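You operate a simulated robot arm through the tools that you are given. There is no shell and no other tool.

You are at the controls of a simulated robot arm. One attempt, no reset.

Task
Fit both collars with seal discs and press them home by hand.
Fine: small disc in the white collar, large disc in the grey collar.

It is judged by the outcome, as a careful person would: the job done as asked, and still so three seconds after it is handed in. It fails if anything else is knocked over, pushed out of place, dropped, spilled or broken. Lids that push on must go on centred and level and be pressed home; caps that screw on are set level and turned clockwise until they are tight.

Robot
A 7-joint arm with a two-finger parallel gripper, fixed in place. Base frame: the origin is on the floor under the middle of its stand, x ahead of it, y to its left, z up; the work surface is at about z = 85. Readings come in cm, degrees, newtons and seconds.
With the tool pointing down near the work surface it reaches from about 30 to 70 cm from the base axis. Its first joint turns from -66.0 to 66.0 degrees. Payload 1.57 kg.
The tool frame sits at the grasp point between the pads (the TCP): z along the fingers, y along the line on which they close. The tips reach 3 cm beyond it. The gripper opens to 11 cm. The fingers are 2.4 cm wide and 1.2 cm thick; the gripper's body (4.8 by 11.2 cm) begins 7.8 cm behind the TCP.
Orientation is that of the tool frame in the base frame, as a unit quaternion [w, x, y, z]. With the fingers straight down and closing along the base's y, the tool's x points along the base's -x, its y along +y and its z along -z.

Tools
- The arm moves only by the tool play_rows. Its argument "plan" is a list of rows, each an object (a shift or turn left out is 0, a gripper value left out holds the last) with "slide": the shift along the base's x, y, z in units of 40 mm (1.0 is 40 mm), a list of three; "delta_rot": the turn, a rotation vector about the base's x, y, z in units of 8 degrees (1.0 is 8 degrees), a list of three. In form: [{"slide": [x, y, z], "delta_rot": [wx, wy, wz]}, ...]. A call has 1 to 20 rows; each row shifts and turns the commanded pose from where the row before left it. "grip" is the opening, from 0 (shut) to 1 (fully open), set as the call begins (left out, the last holds). A call with a number of a shift or a turn outside -1 to 1 is refused whole. A row lasts 0.2 s, in which the tool goes at most 5 cm and 8.6 degrees; a call with a longer step from one row to the next is refused whole, and so is a gripper value outside its range. A pose out of reach is approached as far as the arm can. The call stops where the force on the tool passes 40 N (or 10 N more than at its start, if that is more) or the arm is blocked; 0.2 s more then pass. The fingers move at their own pace (about 10.8 cm/s each) and stop on an object; they squeeze with about 41 N. The grip force told is the motor's: it shows also when the fingers shut on nothing. Time passes only in rows, and 0.2 s behind the last, so rows that do not move let the fingers close. The reply holds the time, the measured pose of the TCP, the force on the tool along the base axes, the opening and the grip force, in the units named above and with some noise, with the torque about the TCP (base axes, N m) and any sound that the robot's microphone picked up.
- Cameras (640 x 400 px; columns grow to the right, rows downward): "scene" is fixed at [18.37, -40.67, 141.05]; the picture's right is [0.61, -0.79, 0.00], its down [-0.53, -0.41, -0.74] and it looks along [0.59, 0.46, -0.67] (base axes); focal length 302 px, centre (320, 200). "wrist" rides on the gripper at [7, 1.6, -14.1] in the tool frame; the picture's right is [-0.23, 0.97, 0.00], its down [-0.86, -0.20, -0.48] and it looks along [-0.47, -0.11, 0.88] (tool axes); focal length 222 px, centre (320, 200). There is no depth. A picture from a camera that has moved, and an enlarged one, comes with that camera's place and axes in the base frame and with its lens. The place of the scene camera against the robot may be out by one fixed shift of up to 2.5 cm in any direction.
- get_image(camera): a new picture of that camera. No time passes.
- inspect(camera, box): a new picture of the part [left, top, right, bottom] of that camera's present view, enlarged. No time passes.
- finish_job(): hands the job in; it is judged then, once.

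Places have to be worked out from the pictures, the camera data and where the tool is seen. Open the gripper and draw the arm clear of the work before you hand the job in, unless the task says otherwise.

The tools are called by a JSON object that holds its "api" and its "payload". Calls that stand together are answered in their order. play_rows: Moves the arm, as the interface text tells. Its arguments: {"type":"object","properties":{"plan":{"type":"array","items":{"type":"object","properties":{"slide":{"type":"array","items":{"type":"number"}},"delta_rot":{"type":"array","items":{"type":"number"}}}}},"grip":{"type":"number"}},"required":["plan"]} The other tools are called the same way: get_image (camera) takes a picture; inspect (camera, box) takes an enlarged picture of a part of a camera's view; finish_job () hands the job in.

At the start:

```text
time: 0.0
tcp_pos: [42.58, -6.18, 118.57]
tool_rot: [0.0, 0.0, 1.0, 0.0]
ft_force: [-0.3, -0.2, -0.6]
wrist_torque: [0.02, -0.01, -0.03]
grip_width: 11.0
grip_force: 0.1
```

scene: 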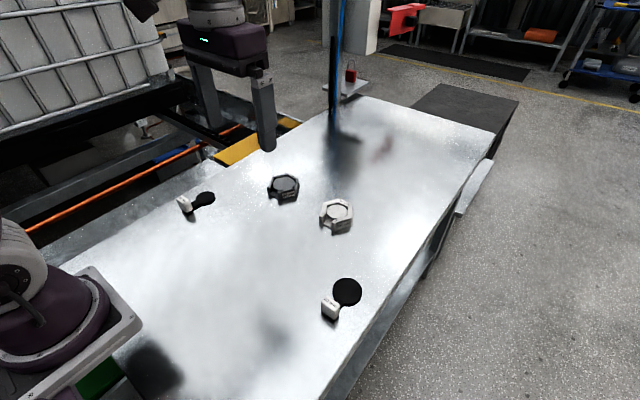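
wrist: 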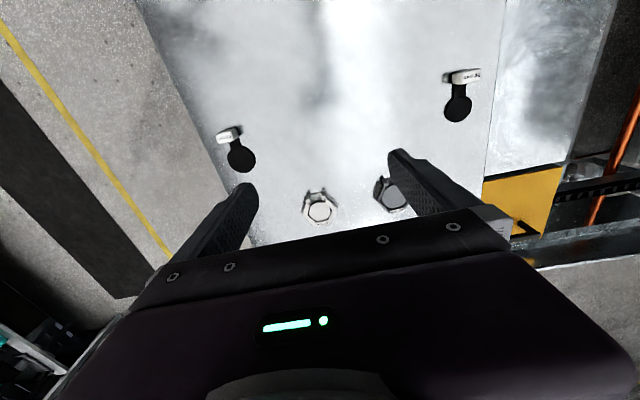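

I start by looking closer at the discs and the collars from both cameras.

{"api": "inspect", "payload": {"camera": "scene", "box": [250, 160, 370, 240]}}

{"api": "inspect", "payload": {"camera": "scene", "box": [160, 170, 240, 225]}}

{"api": "inspect", "payload": {"camera": "scene", "box": [300, 265, 380, 325]}}

{"api": "inspect", "payload": {"camera": "wrist", "box": [200, 60, 500, 230]}}

```text
5.00 times, centred on (310, 200) of scene
camera zoom: at [18.37, -40.67, 141.05], right [0.61, -0.79, 0.0], down [-0.53, -0.41, -0.74], along [0.59, 0.46, -0.67], focal length 1512 px, centre (370, 200)
```

zoom: 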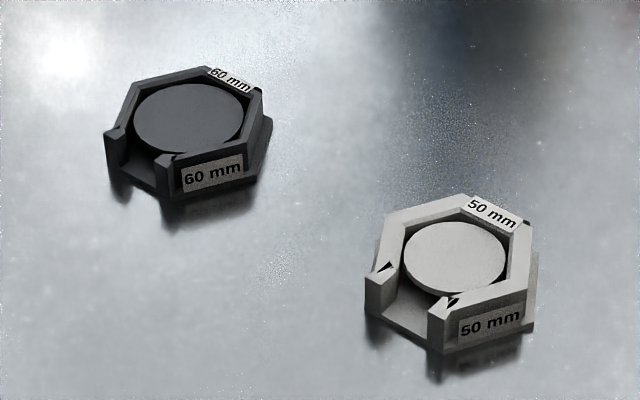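

```text
7.27 times, centred on (200, 198) of scene
camera zoom: at [18.37, -40.67, 141.05], right [0.61, -0.79, 0.0], down [-0.53, -0.41, -0.74], along [0.59, 0.46, -0.67], focal length 2200 px, centre (1193, 218)
```

zoom: 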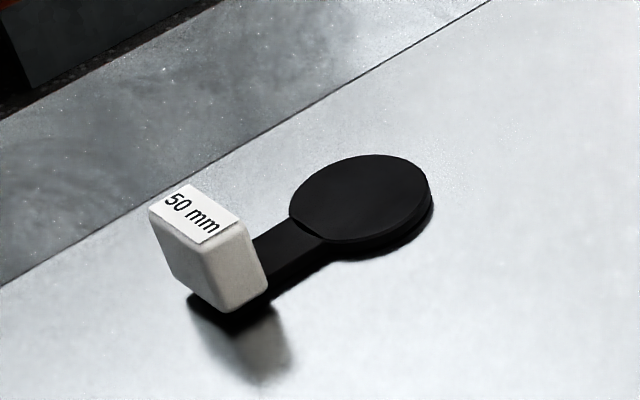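

```text
6.67 times, centred on (340, 295) of scene
camera zoom: at [18.37, -40.67, 141.05], right [0.61, -0.79, 0.0], down [-0.53, -0.41, -0.74], along [0.59, 0.46, -0.67], focal length 2016 px, centre (187, -433)
```

zoom: 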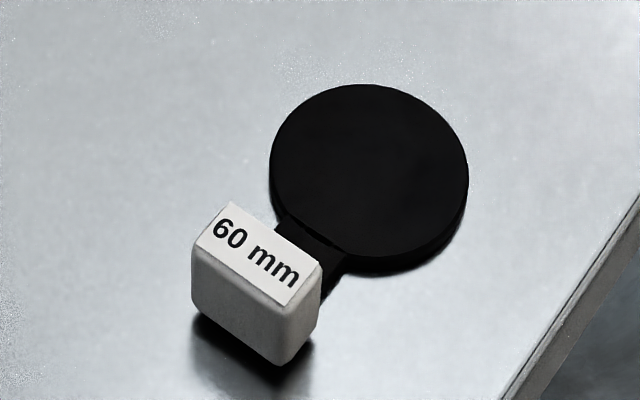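

```text
2.13 times, centred on (350, 145) of wrist
camera zoom: at [35.75, -4.58, 132.53], right [0.23, 0.97, 0.0], down [0.86, -0.2, 0.48], along [0.47, -0.11, -0.88], focal length 474 px, centre (256, 317)
```

zoom: 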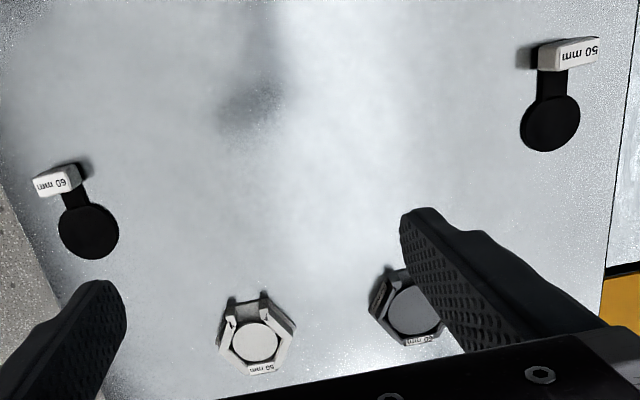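

The labels match the task: the 50 mm (small) disc lies at about (47, 20), the 60 mm (large) disc at about (47, -25), the white 50 mm collar at about (63, -11) and the grey 60 mm collar at about (63, 6.5). I move the tool above the large disc to see its handle up close.

{"api": "play_rows", "payload": {"plan": [{"slide": [-0.0875, -0.55, -0.7]}, {"slide": [-0.0875, -0.55, -0.7]}, {"slide": [-0.0875, -0.55, -0.7]}, {"slide": [-0.0875, -0.55, -0.7]}, {"slide": [-0.0875, -0.55, -0.7]}, {"slide": [-0.0875, -0.55, -0.7]}, {"slide": [-0.0875, -0.55, -0.7]}, {"slide": [-0.0875, -0.55, -0.7]}, {"slide": [0, 0, 0]}], "grip": 1}}

{"api": "get_image", "payload": {"camera": "wrist"}}

{"api": "get_image", "payload": {"camera": "scene"}}

```text
time: 2.0
tcp_pos: [39.78, -24.01, 95.97]
tool_rot: [0.0, 0.0, 1.0, 0.0]
ft_force: [-0.8, 0.5, 0.1]
wrist_torque: [-0.01, 0.0, -0.02]
grip_width: 11.01
grip_force: 0.1
```

```text
taken
camera wrist: at [33.0, -22.37, 110.03], right [0.23, 0.97, 0.0], down [0.86, -0.2, 0.48], along [0.47, -0.11, -0.88], focal length 222 px, centre (320, 200)
```

wrist: 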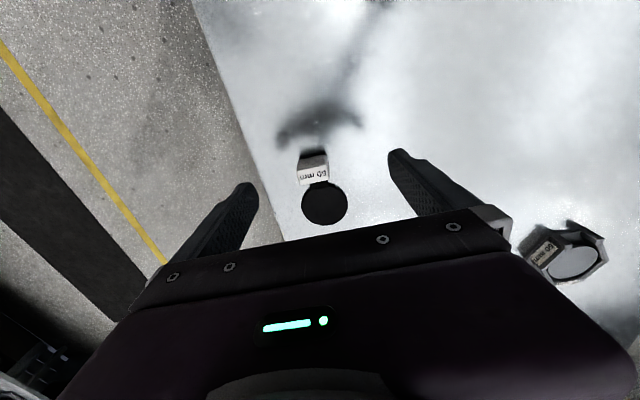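

```text
taken
```

scene: 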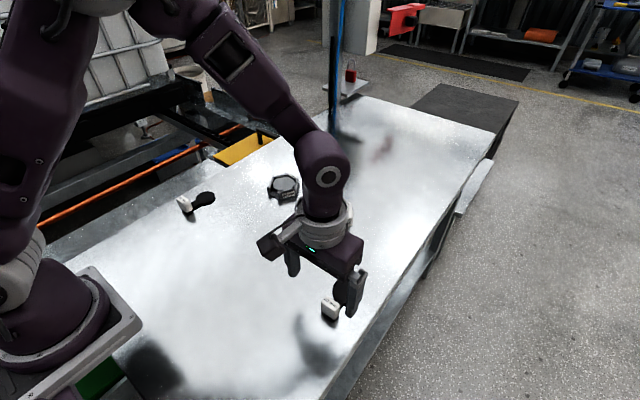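

The handle and disc are now centred under the open fingers. I enlarge that area to measure it, and enlarge the collars too.

{"api": "inspect", "payload": {"camera": "wrist", "box": [270, 135, 380, 235]}}

{"api": "inspect", "payload": {"camera": "wrist", "box": [510, 210, 630, 290]}}

```text
4.00 times, centred on (325, 185) of wrist
camera zoom: at [33.0, -22.37, 110.03], right [0.23, 0.97, 0.0], down [0.86, -0.2, 0.48], along [0.47, -0.11, -0.88], focal length 888 px, centre (300, 260)
```

zoom: 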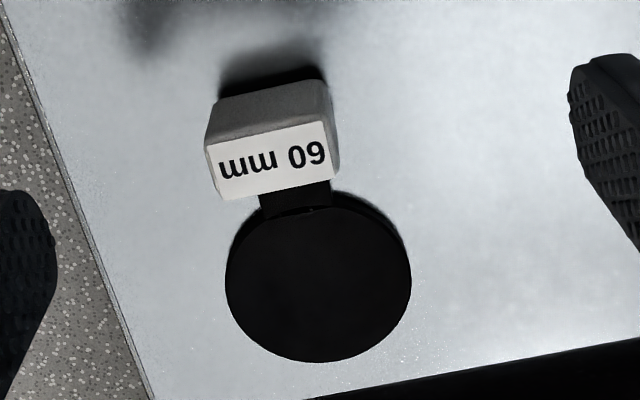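

```text
5.00 times, centred on (570, 250) of wrist
camera zoom: at [33.0, -22.37, 110.03], right [0.23, 0.97, 0.0], down [0.86, -0.2, 0.48], along [0.47, -0.11, -0.88], focal length 1111 px, centre (-930, -50)
```

zoom: 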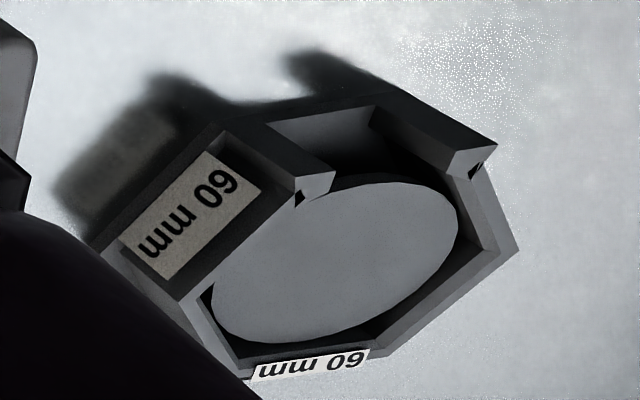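

The large disc's handle is a block about 3.1 cm wide in y, 1.7 cm deep in x and 3.4 cm tall, near (41.5, -25.1). The disc centre is near (46.6, -25). Next I look at the white collar from close above.

{"api": "play_rows", "payload": {"plan": [{"slide": [0.78, 0.58, 0]}, {"slide": [0.78, 0.58, 0]}, {"slide": [0.78, 0.58, 0]}, {"slide": [0.78, 0.58, 0]}, {"slide": [0.78, 0.58, 0]}, {"slide": [0.78, 0.58, 0]}, {"slide": [0, 0, 0]}, {"slide": [0, 0, 0]}]}}

{"api": "get_image", "payload": {"camera": "wrist"}}

{"api": "inspect", "payload": {"camera": "wrist", "box": [265, 150, 375, 240]}}

```text
time: 3.8
tcp_pos: [58.67, -9.85, 95.98]
tool_rot: [0.0, 0.0, 1.0, 0.001]
ft_force: [-0.5, -0.3, -0.6]
wrist_torque: [0.02, 0.02, -0.01]
grip_width: 11.01
grip_force: 0.2
```

```text
taken
camera wrist: at [51.81, -8.24, 109.98], right [0.23, 0.97, 0.0], down [0.86, -0.2, 0.48], along [0.47, -0.11, -0.88], focal length 222 px, centre (320, 200)
```

wrist: 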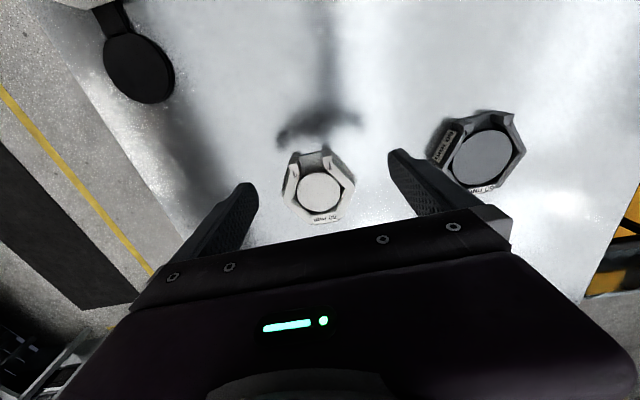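

```text
4.44 times, centred on (320, 195) of wrist
camera zoom: at [51.81, -8.24, 109.98], right [0.23, 0.97, 0.0], down [0.86, -0.2, 0.48], along [0.47, -0.11, -0.88], focal length 987 px, centre (320, 222)
```

zoom: 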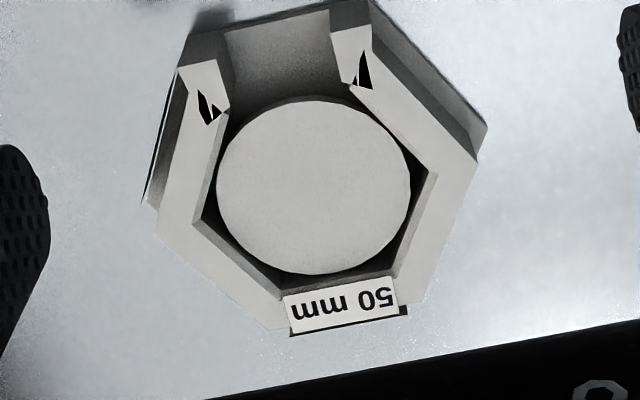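

The white collar lies square to the base axes, its slot facing -x. Its seat is near (62.7, -10.9) and the slot is about 2.9 cm wide. Now I look at the grey collar the same way.

{"api": "play_rows", "payload": {"plan": [{"slide": [0, 0.87, 0]}, {"slide": [0, 0.87, 0]}, {"slide": [0, 0.87, 0]}, {"slide": [0, 0.87, 0]}, {"slide": [0, 0.87, 0]}, {"slide": [0, 0, 0]}, {"slide": [0, 0, 0]}]}}

{"api": "inspect", "payload": {"camera": "wrist", "box": [265, 140, 385, 240]}}

{"api": "inspect", "payload": {"camera": "scene", "box": [310, 185, 365, 245]}}

{"api": "get_image", "payload": {"camera": "scene"}}

```text
time: 5.4
tcp_pos: [58.52, 7.51, 95.98]
tool_rot: [0.0, 0.0, 1.0, -0.001]
ft_force: [-0.5, 0.1, 0.2]
wrist_torque: [0.0, 0.04, -0.02]
grip_width: 11.0
grip_force: 0.0
```

```text
4.00 times, centred on (325, 190) of wrist
camera zoom: at [51.66, 9.06, 110.1], right [0.23, 0.97, 0.0], down [0.86, -0.2, 0.48], along [0.47, -0.11, -0.88], focal length 888 px, centre (300, 240)
```

zoom: 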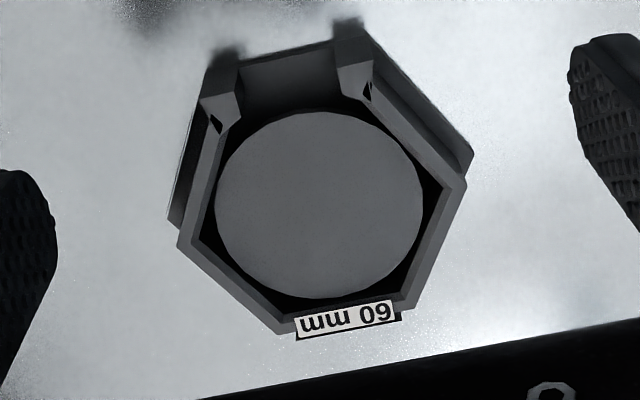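

```text
6.67 times, centred on (338, 215) of scene
camera zoom: at [18.37, -40.67, 141.05], right [0.61, -0.79, 0.0], down [-0.53, -0.41, -0.74], along [0.59, 0.46, -0.67], focal length 2016 px, centre (203, 100)
```

zoom: 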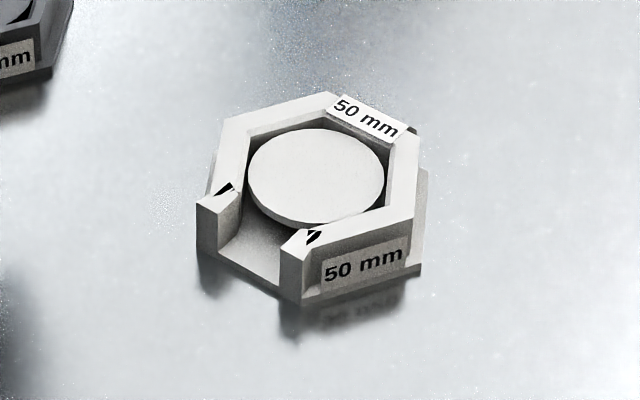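

```text
taken
```

scene: 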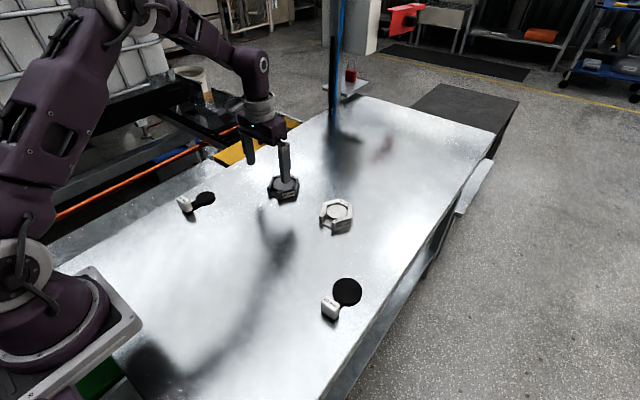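

Both collars lie square: grey is centred near (63.0, 6.95), white near (63.0, -11.0), and the wall tops are at about z = 87.5. Next I look closely at the small disc and its handle.

{"api": "play_rows", "payload": {"plan": [{"slide": [-0.78, 0.58, 0]}, {"slide": [-0.78, 0.58, 0]}, {"slide": [-0.78, 0.58, 0]}, {"slide": [-0.78, 0.58, 0]}, {"slide": [-0.78, 0.58, 0]}, {"slide": [-0.78, 0.58, 0]}, {"slide": [0, 0, 0]}, {"slide": [0, 0, 0]}]}}

{"api": "get_image", "payload": {"camera": "wrist"}}

{"api": "inspect", "payload": {"camera": "wrist", "box": [270, 135, 380, 235]}}

{"api": "inspect", "payload": {"camera": "scene", "box": [260, 165, 315, 210]}}

```text
time: 7.2
tcp_pos: [39.81, 21.57, 96.36]
tool_rot: [0.0, -0.001, 1.0, 0.0]
ft_force: [0.5, -0.2, -0.1]
wrist_torque: [-0.04, 0.0, 0.04]
grip_width: 10.98
grip_force: 0.0
```

```text
taken
camera wrist: at [32.95, 23.09, 110.34], right [0.23, 0.97, 0.0], down [0.85, -0.2, 0.48], along [0.47, -0.11, -0.88], focal length 222 px, centre (320, 200)
```

wrist: 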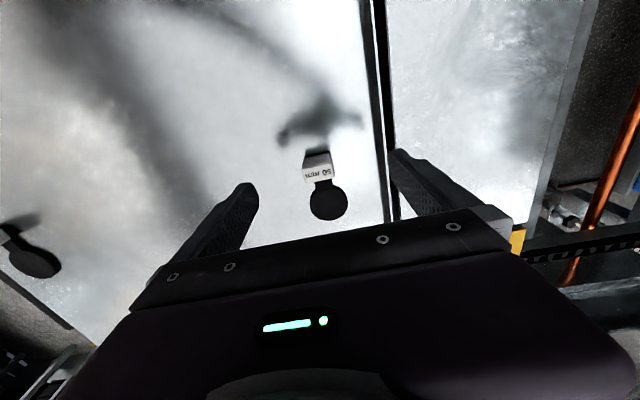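

```text
4.00 times, centred on (325, 185) of wrist
camera zoom: at [32.95, 23.09, 110.34], right [0.23, 0.97, 0.0], down [0.85, -0.2, 0.48], along [0.47, -0.11, -0.88], focal length 888 px, centre (300, 260)
```

zoom: 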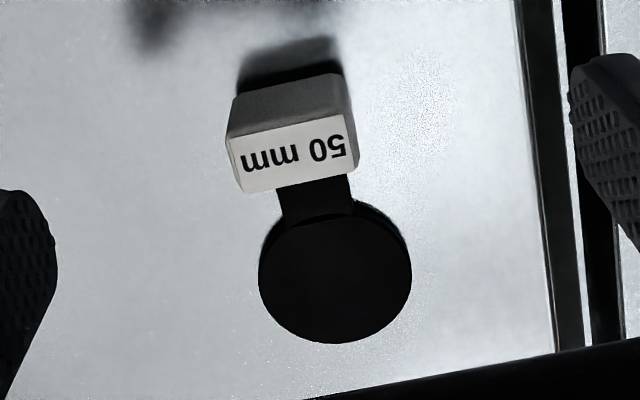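

```text
8.89 times, centred on (288, 188) of scene
camera zoom: at [18.37, -40.67, 141.05], right [0.61, -0.79, 0.0], down [-0.53, -0.41, -0.74], along [0.59, 0.46, -0.67], focal length 2689 px, centre (609, 311)
```

zoom: 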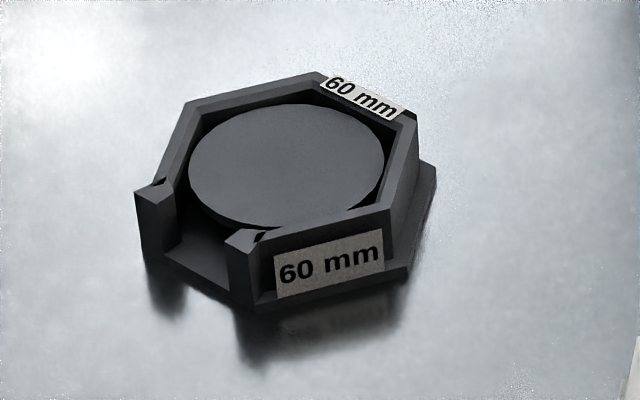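

The small disc's block is centred near (41.4, 20.95) and its disc near (46.5, 21.0), pointing along +x just as the slot needs. I bring the tool over the block, narrow the opening to 5.5 cm and come partway down to check alignment.

{"api": "play_rows", "payload": {"plan": [{"slide": [0.3, -0.155, -0.2]}, {"slide": [0, 0, -0.5]}, {"slide": [0, 0, -0.3]}, {"slide": [0, 0, 0]}, {"slide": [0, 0, 0]}], "grip": 0.5}}

{"api": "get_image", "payload": {"camera": "wrist"}}

{"api": "inspect", "payload": {"camera": "scene", "box": [160, 160, 240, 225]}}

```text
time: 8.4
tcp_pos: [41.07, 20.94, 92.07]
tool_rot: [-0.001, 0.0, 1.0, 0.0]
ft_force: [0.3, 0.1, 0.5]
wrist_torque: [-0.01, -0.02, -0.02]
grip_width: 5.49
grip_force: 0.1
```

```text
taken
camera wrist: at [34.16, 22.51, 106.22], right [0.23, 0.97, 0.0], down [0.86, -0.2, 0.48], along [0.47, -0.11, -0.88], focal length 222 px, centre (320, 200)
```

wrist: 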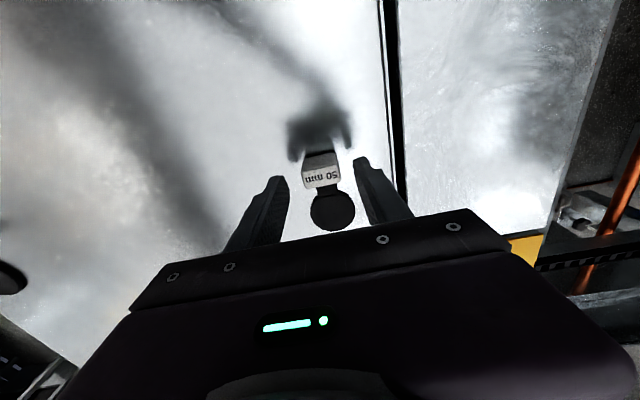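

```text
6.15 times, centred on (200, 192) of scene
camera zoom: at [18.37, -40.67, 141.05], right [0.61, -0.79, 0.0], down [-0.53, -0.41, -0.74], along [0.59, 0.46, -0.67], focal length 1861 px, centre (1058, 246)
```

zoom: 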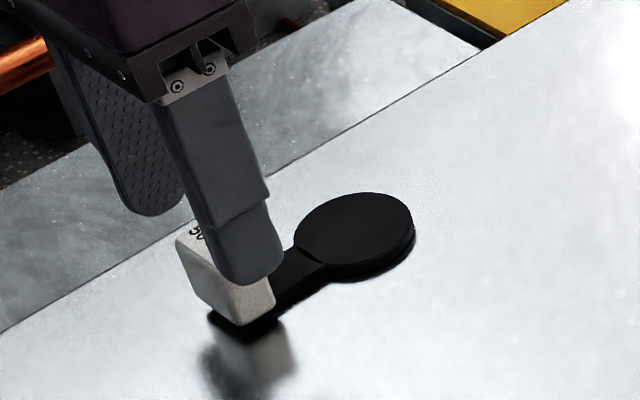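

The fingers straddle the block. I enlarge the wrist view to refine the block's centre before going down.

{"api": "inspect", "payload": {"camera": "wrist", "box": [270, 140, 380, 240]}}

```text
4.00 times, centred on (325, 190) of wrist
camera zoom: at [34.16, 22.51, 106.22], right [0.23, 0.97, 0.0], down [0.86, -0.2, 0.48], along [0.47, -0.11, -0.88], focal length 888 px, centre (300, 240)
```

zoom: 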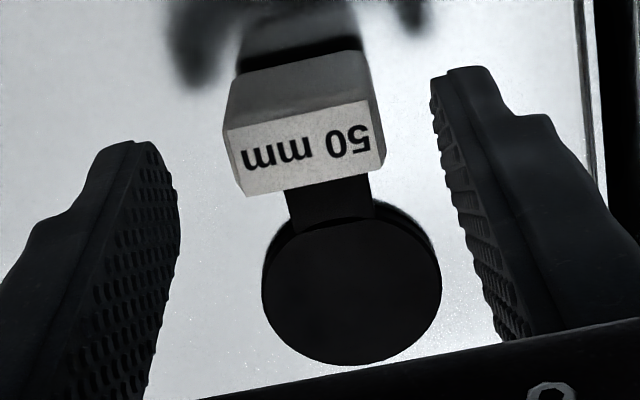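

Block centre is (41.45, 20.91), top at about 88.4, and the tool is well centred on it. I descend 3.2 cm so the pads overlap most of the block, with the tips about 0.9 cm off the table, then close.

{"api": "play_rows", "payload": {"plan": [{"slide": [0, 0, -0.4]}, {"slide": [0, 0, -0.4]}, {"slide": [0, 0, 0]}]}}

{"api": "play_rows", "payload": {"plan": [{"slide": [0, 0, 0]}, {"slide": [0, 0, 0]}, {"slide": [0, 0, 0]}, {"slide": [0, 0, 0]}], "grip": 0}}

{"api": "get_image", "payload": {"camera": "wrist"}}

```text
time: 9.2
tcp_pos: [41.01, 20.8, 88.93]
tool_rot: [0.0, 0.0, 1.0, 0.001]
ft_force: [0.3, -0.1, -0.5]
wrist_torque: [0.0, -0.01, 0.02]
grip_width: 5.49
grip_force: 0.1
```

```text
time: 10.2
tcp_pos: [41.01, 20.83, 88.95]
tool_rot: [0.0, 0.0, 1.0, 0.0]
ft_force: [0.5, 0.5, -0.8]
wrist_torque: [0.01, 0.01, 0.02]
grip_width: 3.28
grip_force: 41.4
```

```text
taken
camera wrist: at [34.17, 22.44, 103.04], right [0.23, 0.97, 0.0], down [0.86, -0.2, 0.48], along [0.47, -0.11, -0.88], focal length 222 px, centre (320, 200)
```

wrist: 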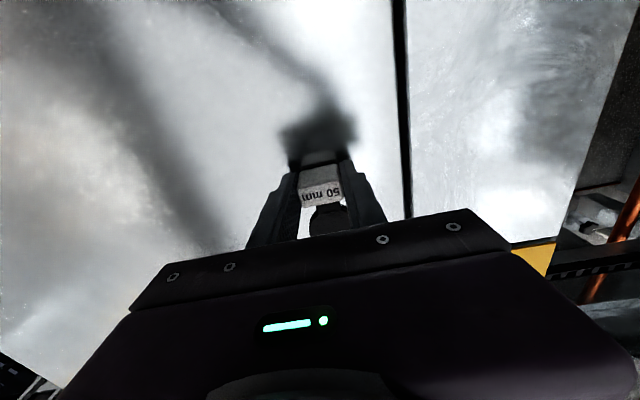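

The pads hold the block, 3.28 cm wide, at 41 N. I lift slowly and check that the disc hangs level.

{"api": "play_rows", "payload": {"plan": [{"slide": [0, 0, 0.15]}, {"slide": [0, 0, 0.3]}, {"slide": [0, 0, 0.5]}, {"slide": [0, 0, 0.5]}, {"slide": [0, 0, 0.3]}, {"slide": [0, 0, 0]}, {"slide": [0, 0, 0]}]}}

{"api": "inspect", "payload": {"camera": "wrist", "box": [270, 140, 380, 240]}}

{"api": "inspect", "payload": {"camera": "scene", "box": [160, 140, 240, 205]}}

```text
time: 11.8
tcp_pos: [41.01, 20.88, 95.88]
tool_rot: [0.0, 0.001, 1.0, 0.0]
ft_force: [0.2, 0.0, -0.3]
wrist_torque: [0.01, 0.0, 0.01]
grip_width: 3.29
grip_force: 41.6
```

```text
4.00 times, centred on (325, 190) of wrist
camera zoom: at [34.1, 22.48, 110.04], right [0.23, 0.97, 0.0], down [0.85, -0.2, 0.48], along [0.47, -0.11, -0.88], focal length 888 px, centre (300, 240)
```

zoom: 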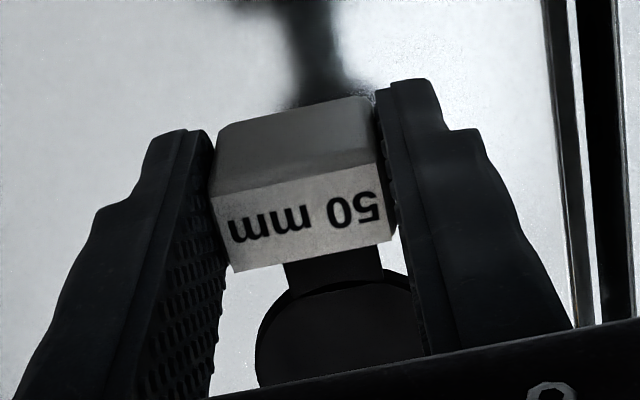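

```text
6.15 times, centred on (200, 172) of scene
camera zoom: at [18.37, -40.67, 141.05], right [0.61, -0.79, 0.0], down [-0.53, -0.41, -0.74], along [0.59, 0.46, -0.67], focal length 1861 px, centre (1058, 369)
```

zoom: 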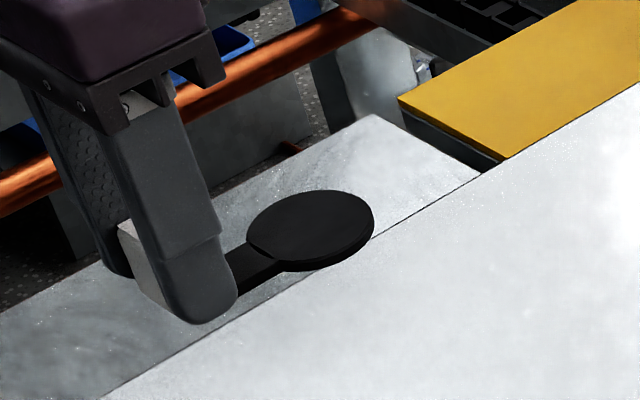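

The disc is held level. Its centre sits about 5.6 cm ahead of the TCP in x and roughly in line in y, so I carry it high over to the white collar and stop with the disc centre above (63, -11).

{"api": "play_rows", "payload": {"plan": [{"slide": [0.2, -0.4, 0]}, {"slide": [0.408, -0.8, 0]}, {"slide": [0.408, -0.8, 0]}, {"slide": [0.408, -0.8, 0]}, {"slide": [0.408, -0.8, 0]}, {"slide": [0.408, -0.8, 0]}, {"slide": [0.408, -0.8, 0]}, {"slide": [0.408, -0.8, 0]}, {"slide": [0.408, -0.8, 0]}, {"slide": [0.408, -0.8, 0]}, {"slide": [0.2, -0.4, 0]}, {"slide": [0, 0, 0]}, {"slide": [0, 0, 0]}]}}

{"api": "get_image", "payload": {"camera": "wrist"}}

{"api": "inspect", "payload": {"camera": "wrist", "box": [265, 140, 375, 240]}}

{"api": "inspect", "payload": {"camera": "scene", "box": [285, 160, 385, 240]}}

```text
time: 14.6
tcp_pos: [57.29, -11.23, 95.87]
tool_rot: [0.001, 0.0, 1.0, -0.001]
ft_force: [0.4, -0.1, -1.8]
wrist_torque: [-0.01, 0.04, -0.01]
grip_width: 3.3
grip_force: 40.7
```

```text
taken
camera wrist: at [50.44, -9.62, 109.93], right [0.23, 0.97, 0.0], down [0.86, -0.2, 0.48], along [0.47, -0.11, -0.88], focal length 222 px, centre (320, 200)
```

wrist: 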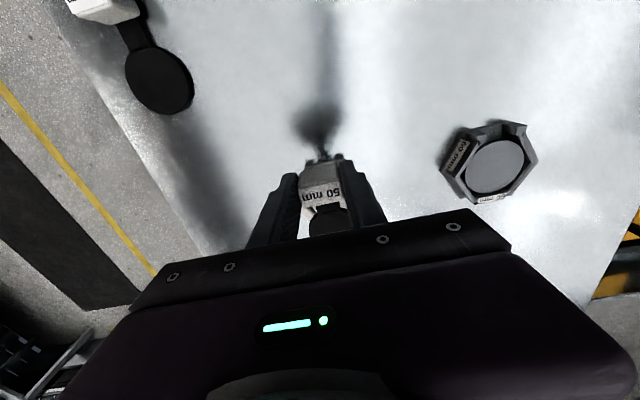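

```text
4.00 times, centred on (320, 190) of wrist
camera zoom: at [50.44, -9.62, 109.93], right [0.23, 0.97, 0.0], down [0.86, -0.2, 0.48], along [0.47, -0.11, -0.88], focal length 888 px, centre (320, 240)
```

zoom: 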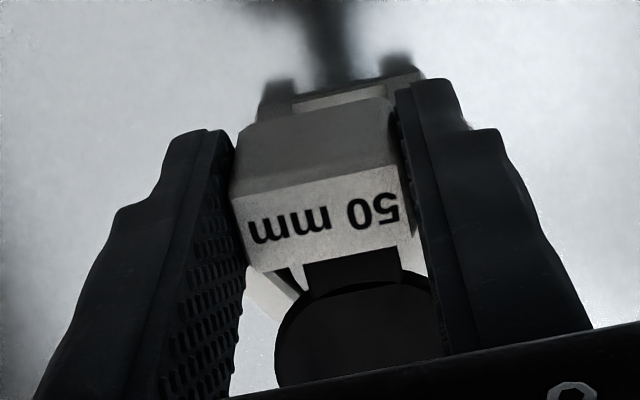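

```text
5.00 times, centred on (335, 200) of scene
camera zoom: at [18.37, -40.67, 141.05], right [0.61, -0.79, 0.0], down [-0.53, -0.41, -0.74], along [0.59, 0.46, -0.67], focal length 1512 px, centre (245, 200)
```

zoom: 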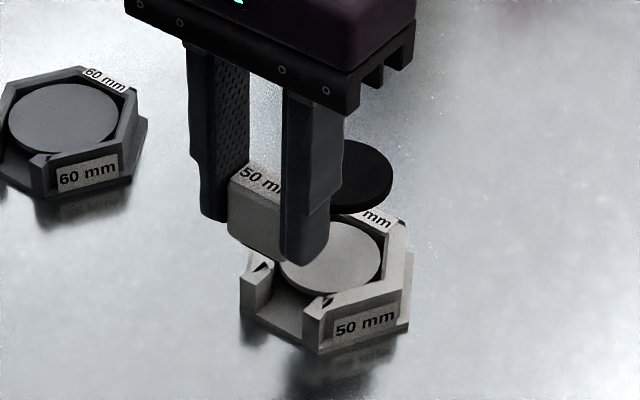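

The collar slot lines up under the block. I enlarge the scene view to compare the disc's place with the seat's before lowering.

{"api": "inspect", "payload": {"camera": "scene", "box": [325, 175, 375, 240]}}

{"api": "inspect", "payload": {"camera": "wrist", "box": [295, 145, 350, 190]}}

```text
6.15 times, centred on (350, 208) of scene
camera zoom: at [18.37, -40.67, 141.05], right [0.61, -0.79, 0.0], down [-0.53, -0.41, -0.74], along [0.59, 0.46, -0.67], focal length 1861 px, centre (135, 154)
```

zoom: 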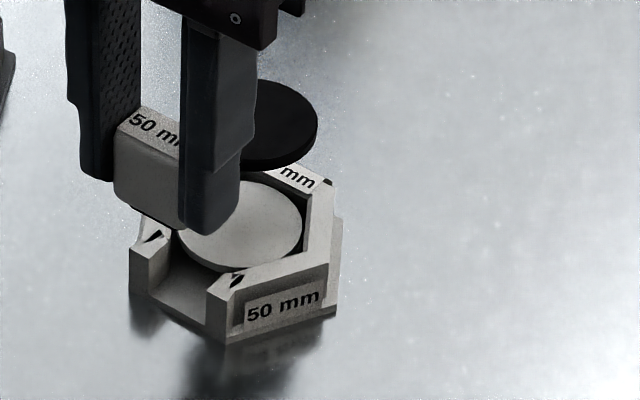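

```text
8.89 times, centred on (322, 168) of wrist
camera zoom: at [50.44, -9.62, 109.93], right [0.23, 0.97, 0.0], down [0.86, -0.2, 0.48], along [0.47, -0.11, -0.88], focal length 1974 px, centre (298, 489)
```

zoom: 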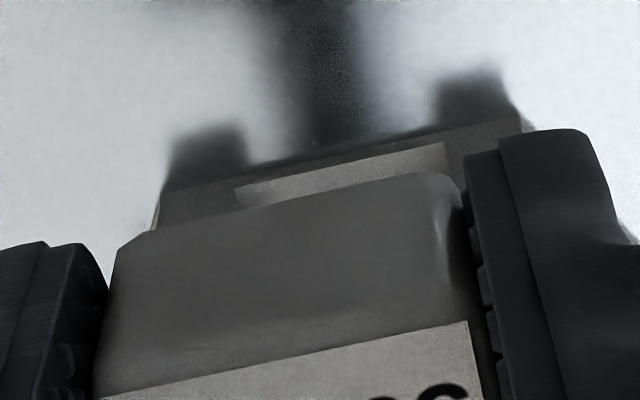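

Relative measurements put the held disc's axis at y = -11.25 against the collar's -11.03, and its x is within a few mm. I shift +2 mm in y and lower to about 1 cm above the wall tops to compare again.

{"api": "play_rows", "payload": {"plan": [{"slide": [0, 0.05, -0.4]}, {"slide": [0, 0, -0.4]}, {"slide": [0, 0, 0]}, {"slide": [0, 0, 0]}]}}

{"api": "inspect", "payload": {"camera": "scene", "box": [325, 180, 365, 240]}}

{"api": "inspect", "payload": {"camera": "wrist", "box": [280, 150, 360, 240]}}

```text
time: 15.6
tcp_pos: [57.25, -10.9, 92.48]
tool_rot: [0.0, -0.001, 1.0, 0.0]
ft_force: [-0.6, -0.1, -0.9]
wrist_torque: [0.01, 0.01, 0.0]
grip_width: 3.31
grip_force: 40.9
```

```text
6.67 times, centred on (345, 210) of scene
camera zoom: at [18.37, -40.67, 141.05], right [0.61, -0.79, 0.0], down [-0.53, -0.41, -0.74], along [0.59, 0.46, -0.67], focal length 2016 px, centre (153, 133)
```

zoom: 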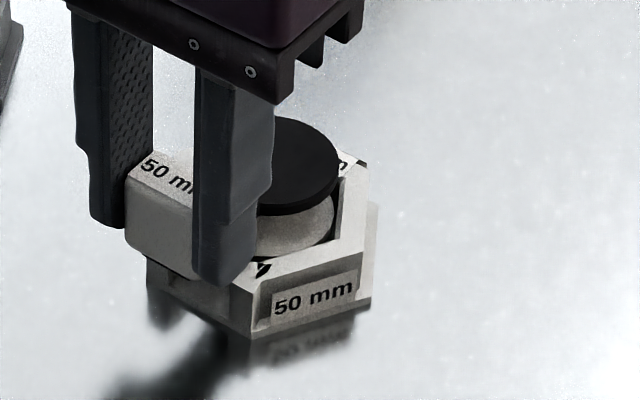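

```text
4.44 times, centred on (320, 195) of wrist
camera zoom: at [50.44, -9.35, 106.68], right [0.23, 0.97, 0.0], down [0.86, -0.2, 0.48], along [0.47, -0.11, -0.88], focal length 987 px, centre (320, 222)
```

zoom: 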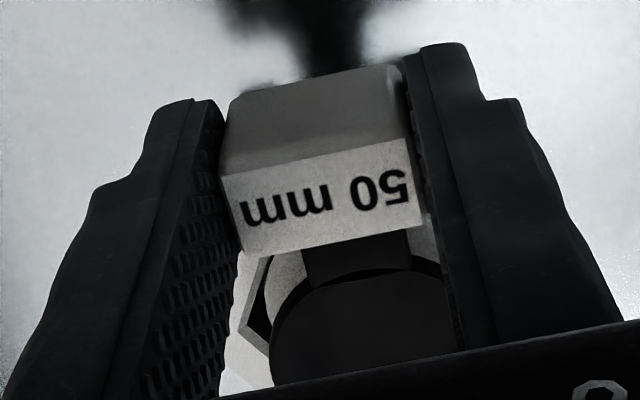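

The disc now hovers about 1 cm over the collar. I zoom in harder on the disc rim and the seat edge to measure the remaining offset.

{"api": "inspect", "payload": {"camera": "scene", "box": [336, 192, 364, 224]}}

{"api": "inspect", "payload": {"camera": "wrist", "box": [298, 198, 348, 238]}}

```text
12.50 times, centred on (350, 208) of scene
camera zoom: at [18.37, -40.67, 141.05], right [0.61, -0.79, 0.0], down [-0.53, -0.41, -0.74], along [0.59, 0.46, -0.67], focal length 3781 px, centre (-55, 100)
```

zoom: 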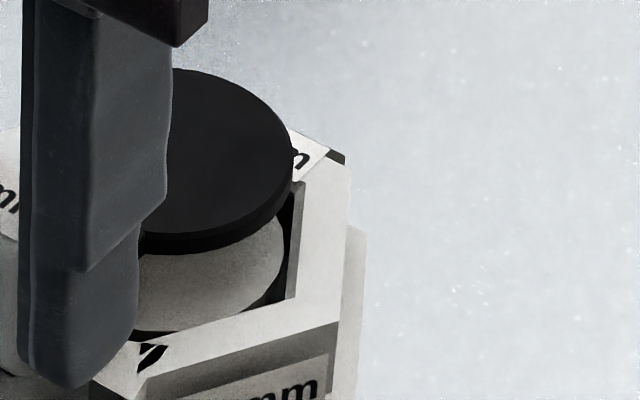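

```text
10.00 times, centred on (323, 218) of wrist
camera zoom: at [50.44, -9.35, 106.68], right [0.23, 0.97, 0.0], down [0.86, -0.2, 0.48], along [0.47, -0.11, -0.88], focal length 2221 px, centre (290, 20)
```

zoom: 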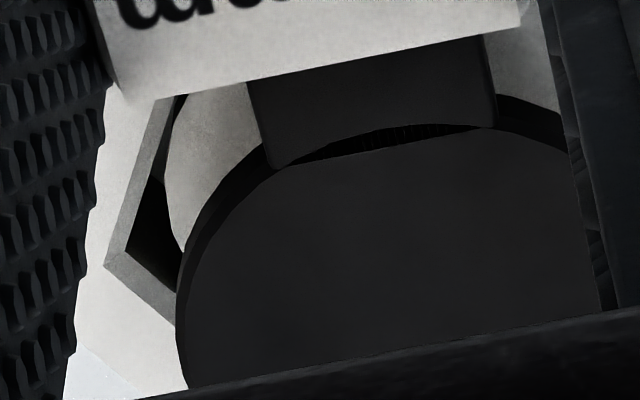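

The estimates suggest the disc sits 2–4 mm too far in +x. I shift -2.5 mm in x, lower to just above the wall tops and measure the gaps directly.

{"api": "play_rows", "payload": {"plan": [{"slide": [-0.0625, 0, 0]}, {"slide": [0, 0, -0.15]}, {"slide": [0, 0, 0]}, {"slide": [0, 0, 0]}]}}

{"api": "inspect", "payload": {"camera": "scene", "box": [336, 192, 364, 224]}}

{"api": "inspect", "payload": {"camera": "wrist", "box": [298, 198, 348, 238]}}

```text
time: 16.6
tcp_pos: [57.05, -10.83, 92.05]
tool_rot: [0.0, 0.0, 1.0, 0.0]
ft_force: [-0.5, -0.2, -0.5]
wrist_torque: [-0.01, 0.0, 0.01]
grip_width: 3.28
grip_force: 41.1
```

```text
12.50 times, centred on (350, 208) of scene
camera zoom: at [18.37, -40.67, 141.05], right [0.61, -0.79, 0.0], down [-0.53, -0.41, -0.74], along [0.59, 0.46, -0.67], focal length 3781 px, centre (-55, 100)
```

zoom: 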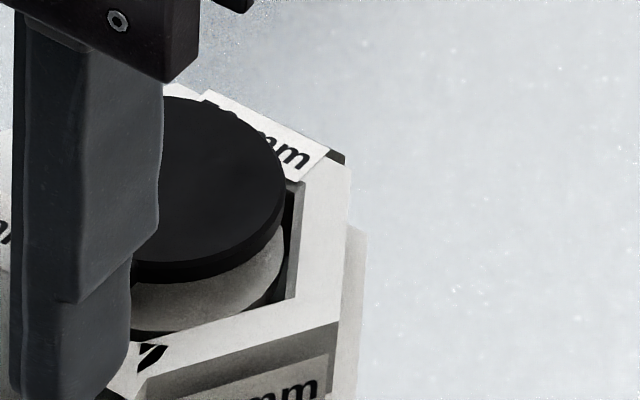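

```text
10.00 times, centred on (323, 218) of wrist
camera zoom: at [50.17, -9.38, 106.13], right [0.23, 0.97, 0.0], down [0.86, -0.2, 0.48], along [0.47, -0.11, -0.88], focal length 2221 px, centre (290, 20)
```

zoom: 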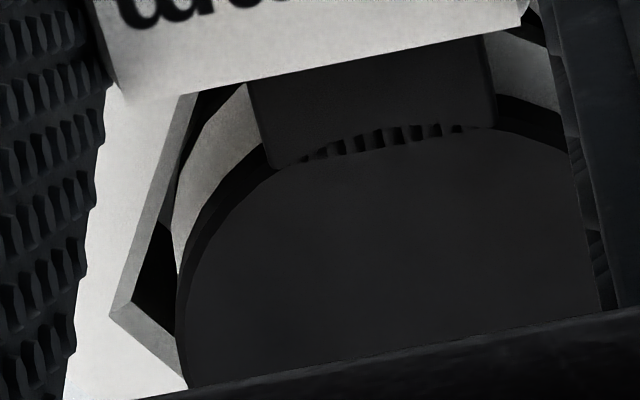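

Now the disc and seat centres agree within about 1–1.5 mm. I nudge -1 mm more in x and lower 0.8 cm so the disc just enters the wall opening, watching force.

{"api": "play_rows", "payload": {"plan": [{"slide": [-0.025, 0, -0.05]}, {"slide": [0, 0, -0.05]}, {"slide": [0, 0, -0.05]}, {"slide": [0, 0, -0.05]}, {"slide": [0, 0, 0]}, {"slide": [0, 0, 0]}]}}

{"api": "inspect", "payload": {"camera": "scene", "box": [336, 192, 364, 224]}}

{"api": "inspect", "payload": {"camera": "wrist", "box": [298, 198, 348, 238]}}

```text
time: 18.0
tcp_pos: [56.97, -10.88, 91.24]
tool_rot: [0.0, -0.001, 1.0, -0.001]
ft_force: [0.3, 1.3, -0.5]
wrist_torque: [0.02, 0.02, 0.03]
grip_width: 3.31
grip_force: 40.9
```

```text
12.50 times, centred on (350, 208) of scene
camera zoom: at [18.37, -40.67, 141.05], right [0.61, -0.79, 0.0], down [-0.53, -0.41, -0.74], along [0.59, 0.46, -0.67], focal length 3781 px, centre (-55, 100)
```

zoom: 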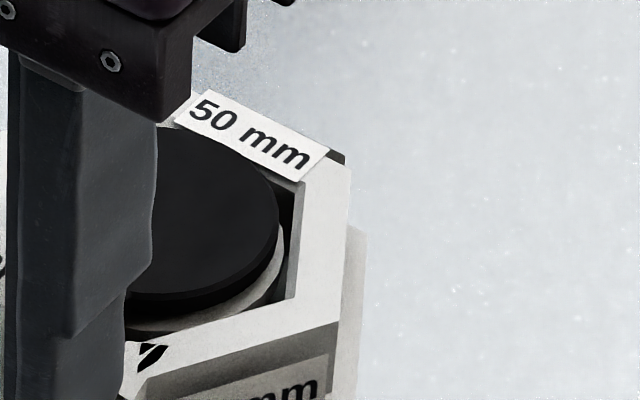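

```text
10.00 times, centred on (323, 218) of wrist
camera zoom: at [50.07, -9.35, 105.35], right [0.23, 0.97, 0.0], down [0.86, -0.2, 0.48], along [0.47, -0.11, -0.88], focal length 2221 px, centre (290, 20)
```

zoom: 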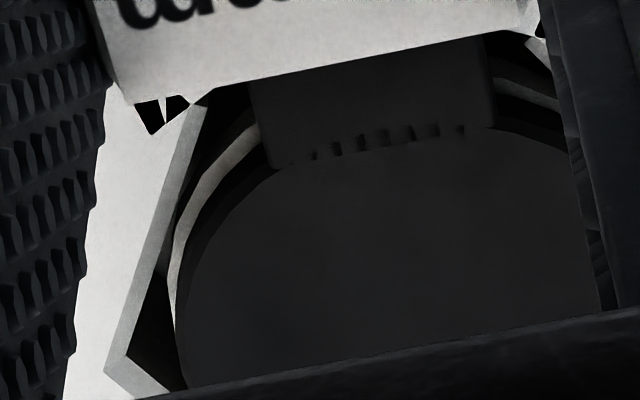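

The disc is inside the wall opening with clearance all round and reads about 1 mm toward +y. I correct -1 mm in y and lower further in small steps, watching for contact.

{"api": "play_rows", "payload": {"plan": [{"slide": [0, -0.025, 0]}, {"slide": [0, 0, -0.04]}, {"slide": [0, 0, -0.035]}, {"slide": [0, 0, 0]}, {"slide": [0, 0, 0]}]}}

{"api": "inspect", "payload": {"camera": "scene", "box": [336, 192, 364, 224]}}

{"api": "inspect", "payload": {"camera": "wrist", "box": [298, 190, 348, 238]}}

```text
time: 19.2
tcp_pos: [57.01, -11.09, 90.95]
tool_rot: [0.0, 0.0, 1.0, 0.001]
ft_force: [1.1, 0.3, 0.1]
wrist_torque: [0.02, 0.01, -0.01]
grip_width: 3.33
grip_force: 41.5
```

```text
12.50 times, centred on (350, 208) of scene
camera zoom: at [18.37, -40.67, 141.05], right [0.61, -0.79, 0.0], down [-0.53, -0.41, -0.74], along [0.59, 0.46, -0.67], focal length 3781 px, centre (-55, 100)
```

zoom: 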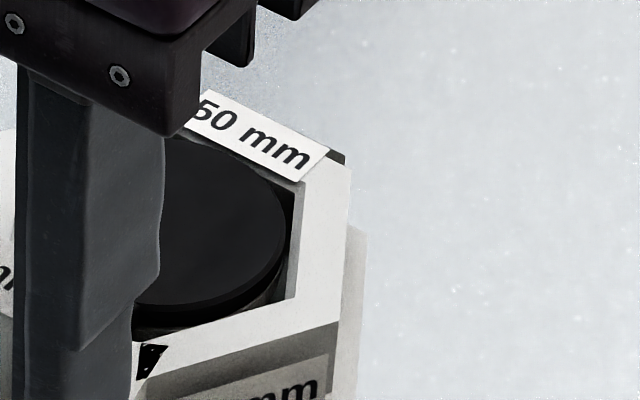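

```text
8.33 times, centred on (323, 214) of wrist
camera zoom: at [50.14, -9.48, 105.06], right [0.23, 0.97, 0.0], down [0.86, -0.2, 0.48], along [0.47, -0.11, -0.88], focal length 1851 px, centre (295, 83)
```

zoom: 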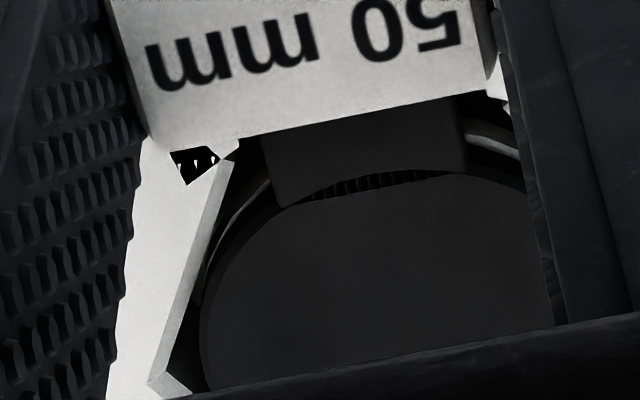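

The disc fills the opening evenly and there is no contact force yet. I continue down 3 mm in fine steps.

{"api": "play_rows", "payload": {"plan": [{"slide": [0, 0, -0.025]}, {"slide": [0, 0, -0.025]}, {"slide": [0, 0, -0.025]}, {"slide": [0, 0, 0]}]}}

{"api": "inspect", "payload": {"camera": "scene", "box": [320, 185, 365, 240]}}

```text
time: 20.2
tcp_pos: [56.93, -10.96, 90.59]
tool_rot: [0.0, 0.001, 1.0, 0.001]
ft_force: [0.4, 0.3, -1.4]
wrist_torque: [0.01, 0.01, 0.01]
grip_width: 3.29
grip_force: 41.1
```

```text
7.27 times, centred on (342, 212) of scene
camera zoom: at [18.37, -40.67, 141.05], right [0.61, -0.79, 0.0], down [-0.53, -0.41, -0.74], along [0.59, 0.46, -0.67], focal length 2200 px, centre (156, 109)
```

zoom: 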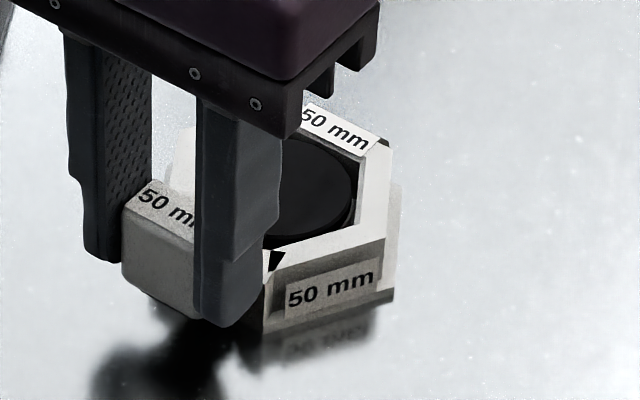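

Still free of contact. The fingers and block stay outside the collar's front face, so I keep going down in 1 mm steps.

{"api": "play_rows", "payload": {"plan": [{"slide": [0, 0, -0.025]}, {"slide": [0, 0, -0.025]}, {"slide": [0, 0, 0]}]}}

{"api": "inspect", "payload": {"camera": "scene", "box": [336, 192, 364, 224]}}

```text
time: 21.0
tcp_pos: [56.9, -11.03, 90.5]
tool_rot: [0.001, 0.0, 1.0, -0.001]
ft_force: [-5.6, 1.1, 14.7]
wrist_torque: [0.12, -0.45, 0.09]
grip_width: 3.31
grip_force: 41.2
```

```text
12.50 times, centred on (350, 208) of scene
camera zoom: at [18.33, -40.66, 141.06], right [0.61, -0.79, 0.0], down [-0.53, -0.41, -0.74], along [0.59, 0.46, -0.67], focal length 3781 px, centre (-55, 100)
```

zoom: 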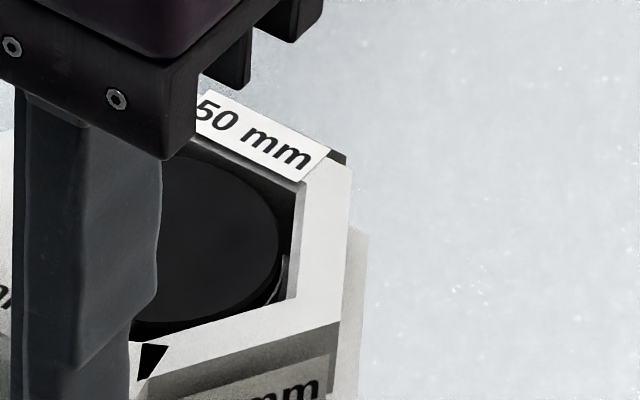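

Contact: 14.7 N upward with the disc on its seat. I check how the disc and block sit now before deciding how to press.

{"api": "get_image", "payload": {"camera": "wrist"}}

{"api": "inspect", "payload": {"camera": "wrist", "box": [285, 160, 365, 240]}}

{"api": "inspect", "payload": {"camera": "scene", "box": [315, 185, 370, 240]}}

```text
taken
camera wrist: at [50.07, -9.46, 104.59], right [0.23, 0.97, 0.0], down [0.85, -0.2, 0.48], along [0.47, -0.11, -0.88], focal length 222 px, centre (320, 200)
```

wrist: 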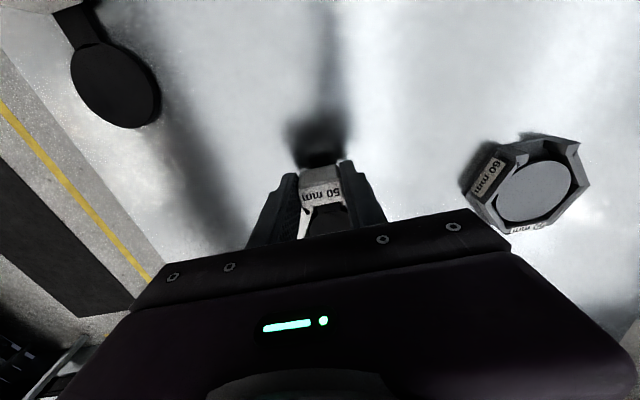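

```text
5.00 times, centred on (325, 200) of wrist
camera zoom: at [50.07, -9.46, 104.59], right [0.23, 0.97, 0.0], down [0.85, -0.2, 0.48], along [0.47, -0.11, -0.88], focal length 1111 px, centre (295, 200)
```

zoom: 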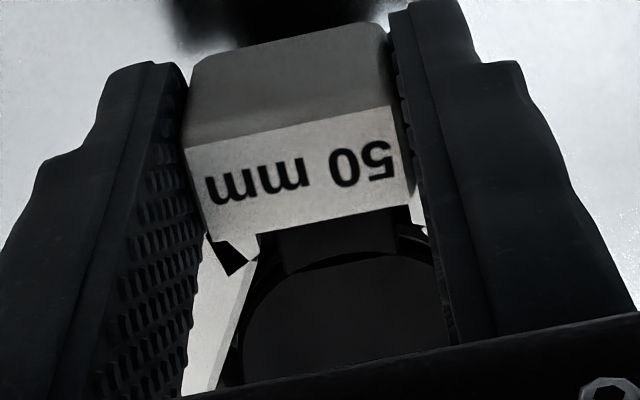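

```text
7.27 times, centred on (342, 212) of scene
camera zoom: at [18.33, -40.66, 141.06], right [0.61, -0.79, 0.0], down [-0.53, -0.41, -0.74], along [0.59, 0.46, -0.67], focal length 2200 px, centre (156, 109)
```

zoom: 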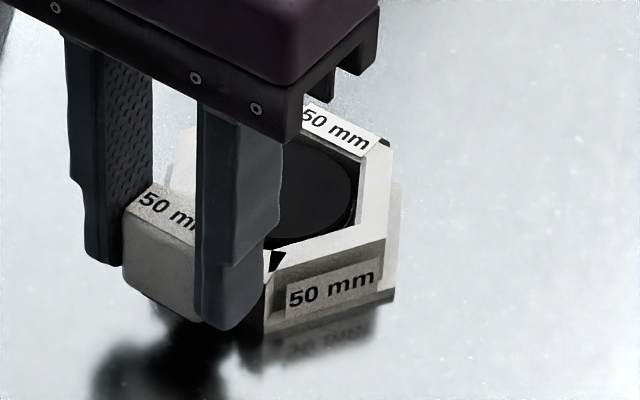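

The disc sits level and even in the opening, resting on its seat. Before letting go, I press a little further through the handle to feel whether it seats, in tiny steps within the force limit.

{"api": "play_rows", "payload": {"plan": [{"slide": [0, 0, -0.02]}, {"slide": [0, 0, 0]}]}}

{"api": "inspect", "payload": {"camera": "scene", "box": [336, 192, 364, 224]}}

```text
time: 21.6
tcp_pos: [56.93, -10.96, 90.53]
tool_rot: [0.003, 0.0, 1.0, 0.0]
ft_force: [-3.8, 1.9, 22.5]
wrist_torque: [0.08, -0.66, 0.09]
grip_width: 3.29
grip_force: 41.2
```

```text
12.50 times, centred on (350, 208) of scene
camera zoom: at [18.32, -40.66, 141.06], right [0.61, -0.79, 0.0], down [-0.53, -0.41, -0.74], along [0.59, 0.46, -0.67], focal length 3781 px, centre (-55, 100)
```

zoom: 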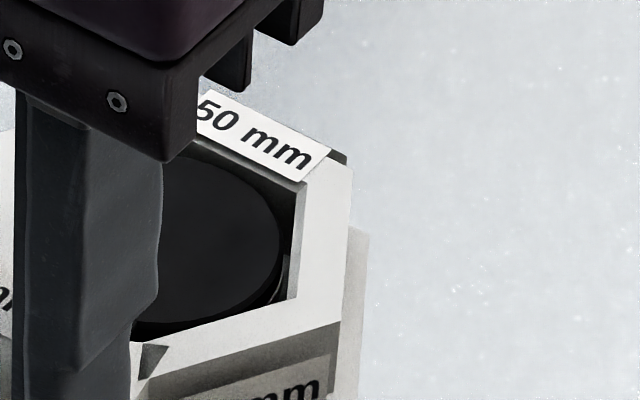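

The seat is stiff; about 22 N at the near edge and nothing gave. The handle is too far out to press with, so I relieve the load, open the fingers just clear of the block and see how the disc rests.

{"api": "play_rows", "payload": {"plan": [{"slide": [0, 0, 0.02]}, {"slide": [0, 0, 0.02]}, {"slide": [0, 0, 0]}]}}

{"api": "play_rows", "payload": {"plan": [{"slide": [0, 0, 0]}, {"slide": [0, 0, 0]}, {"slide": [0, 0, 0]}], "grip": 0.4}}

{"api": "get_image", "payload": {"camera": "wrist"}}

{"api": "inspect", "payload": {"camera": "scene", "box": [315, 185, 370, 240]}}

```text
time: 22.4
tcp_pos: [56.92, -11.01, 90.56]
tool_rot: [-0.001, 0.0, 1.0, 0.0]
ft_force: [3.8, -0.6, 5.9]
wrist_torque: [-0.04, -0.35, -0.07]
grip_width: 3.3
grip_force: 41.1
```

```text
time: 23.2
tcp_pos: [56.9, -10.94, 90.65]
tool_rot: [0.001, 0.0, 1.0, 0.0]
ft_force: [-0.2, -0.3, -1.2]
wrist_torque: [-0.01, 0.02, 0.02]
grip_width: 4.39
grip_force: 0.1
```

```text
taken
camera wrist: at [50.06, -9.44, 104.62], right [0.23, 0.97, 0.0], down [0.86, -0.2, 0.48], along [0.47, -0.11, -0.88], focal length 222 px, centre (320, 200)
```

wrist: 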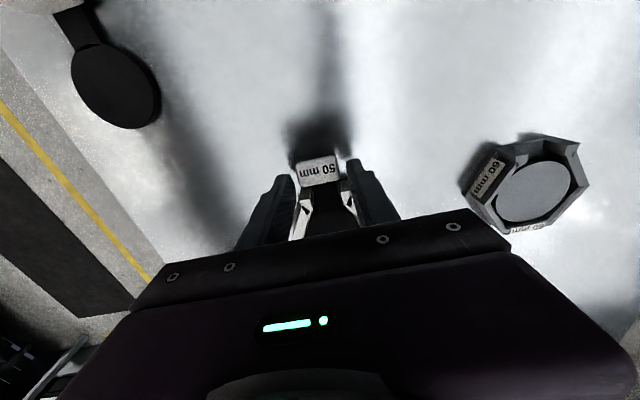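

```text
7.27 times, centred on (342, 212) of scene
camera zoom: at [18.37, -40.67, 141.05], right [0.61, -0.79, 0.0], down [-0.53, -0.41, -0.74], along [0.59, 0.46, -0.67], focal length 2200 px, centre (156, 109)
```

zoom: 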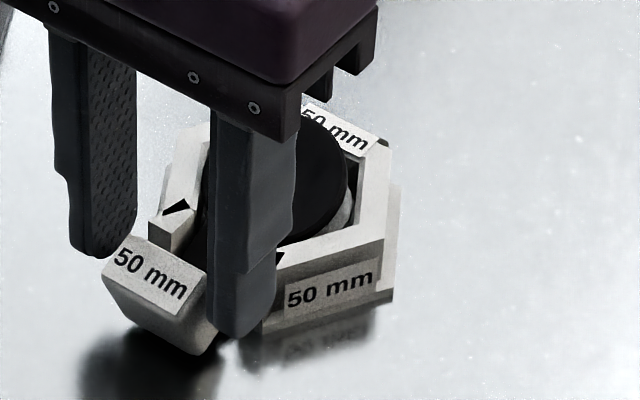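

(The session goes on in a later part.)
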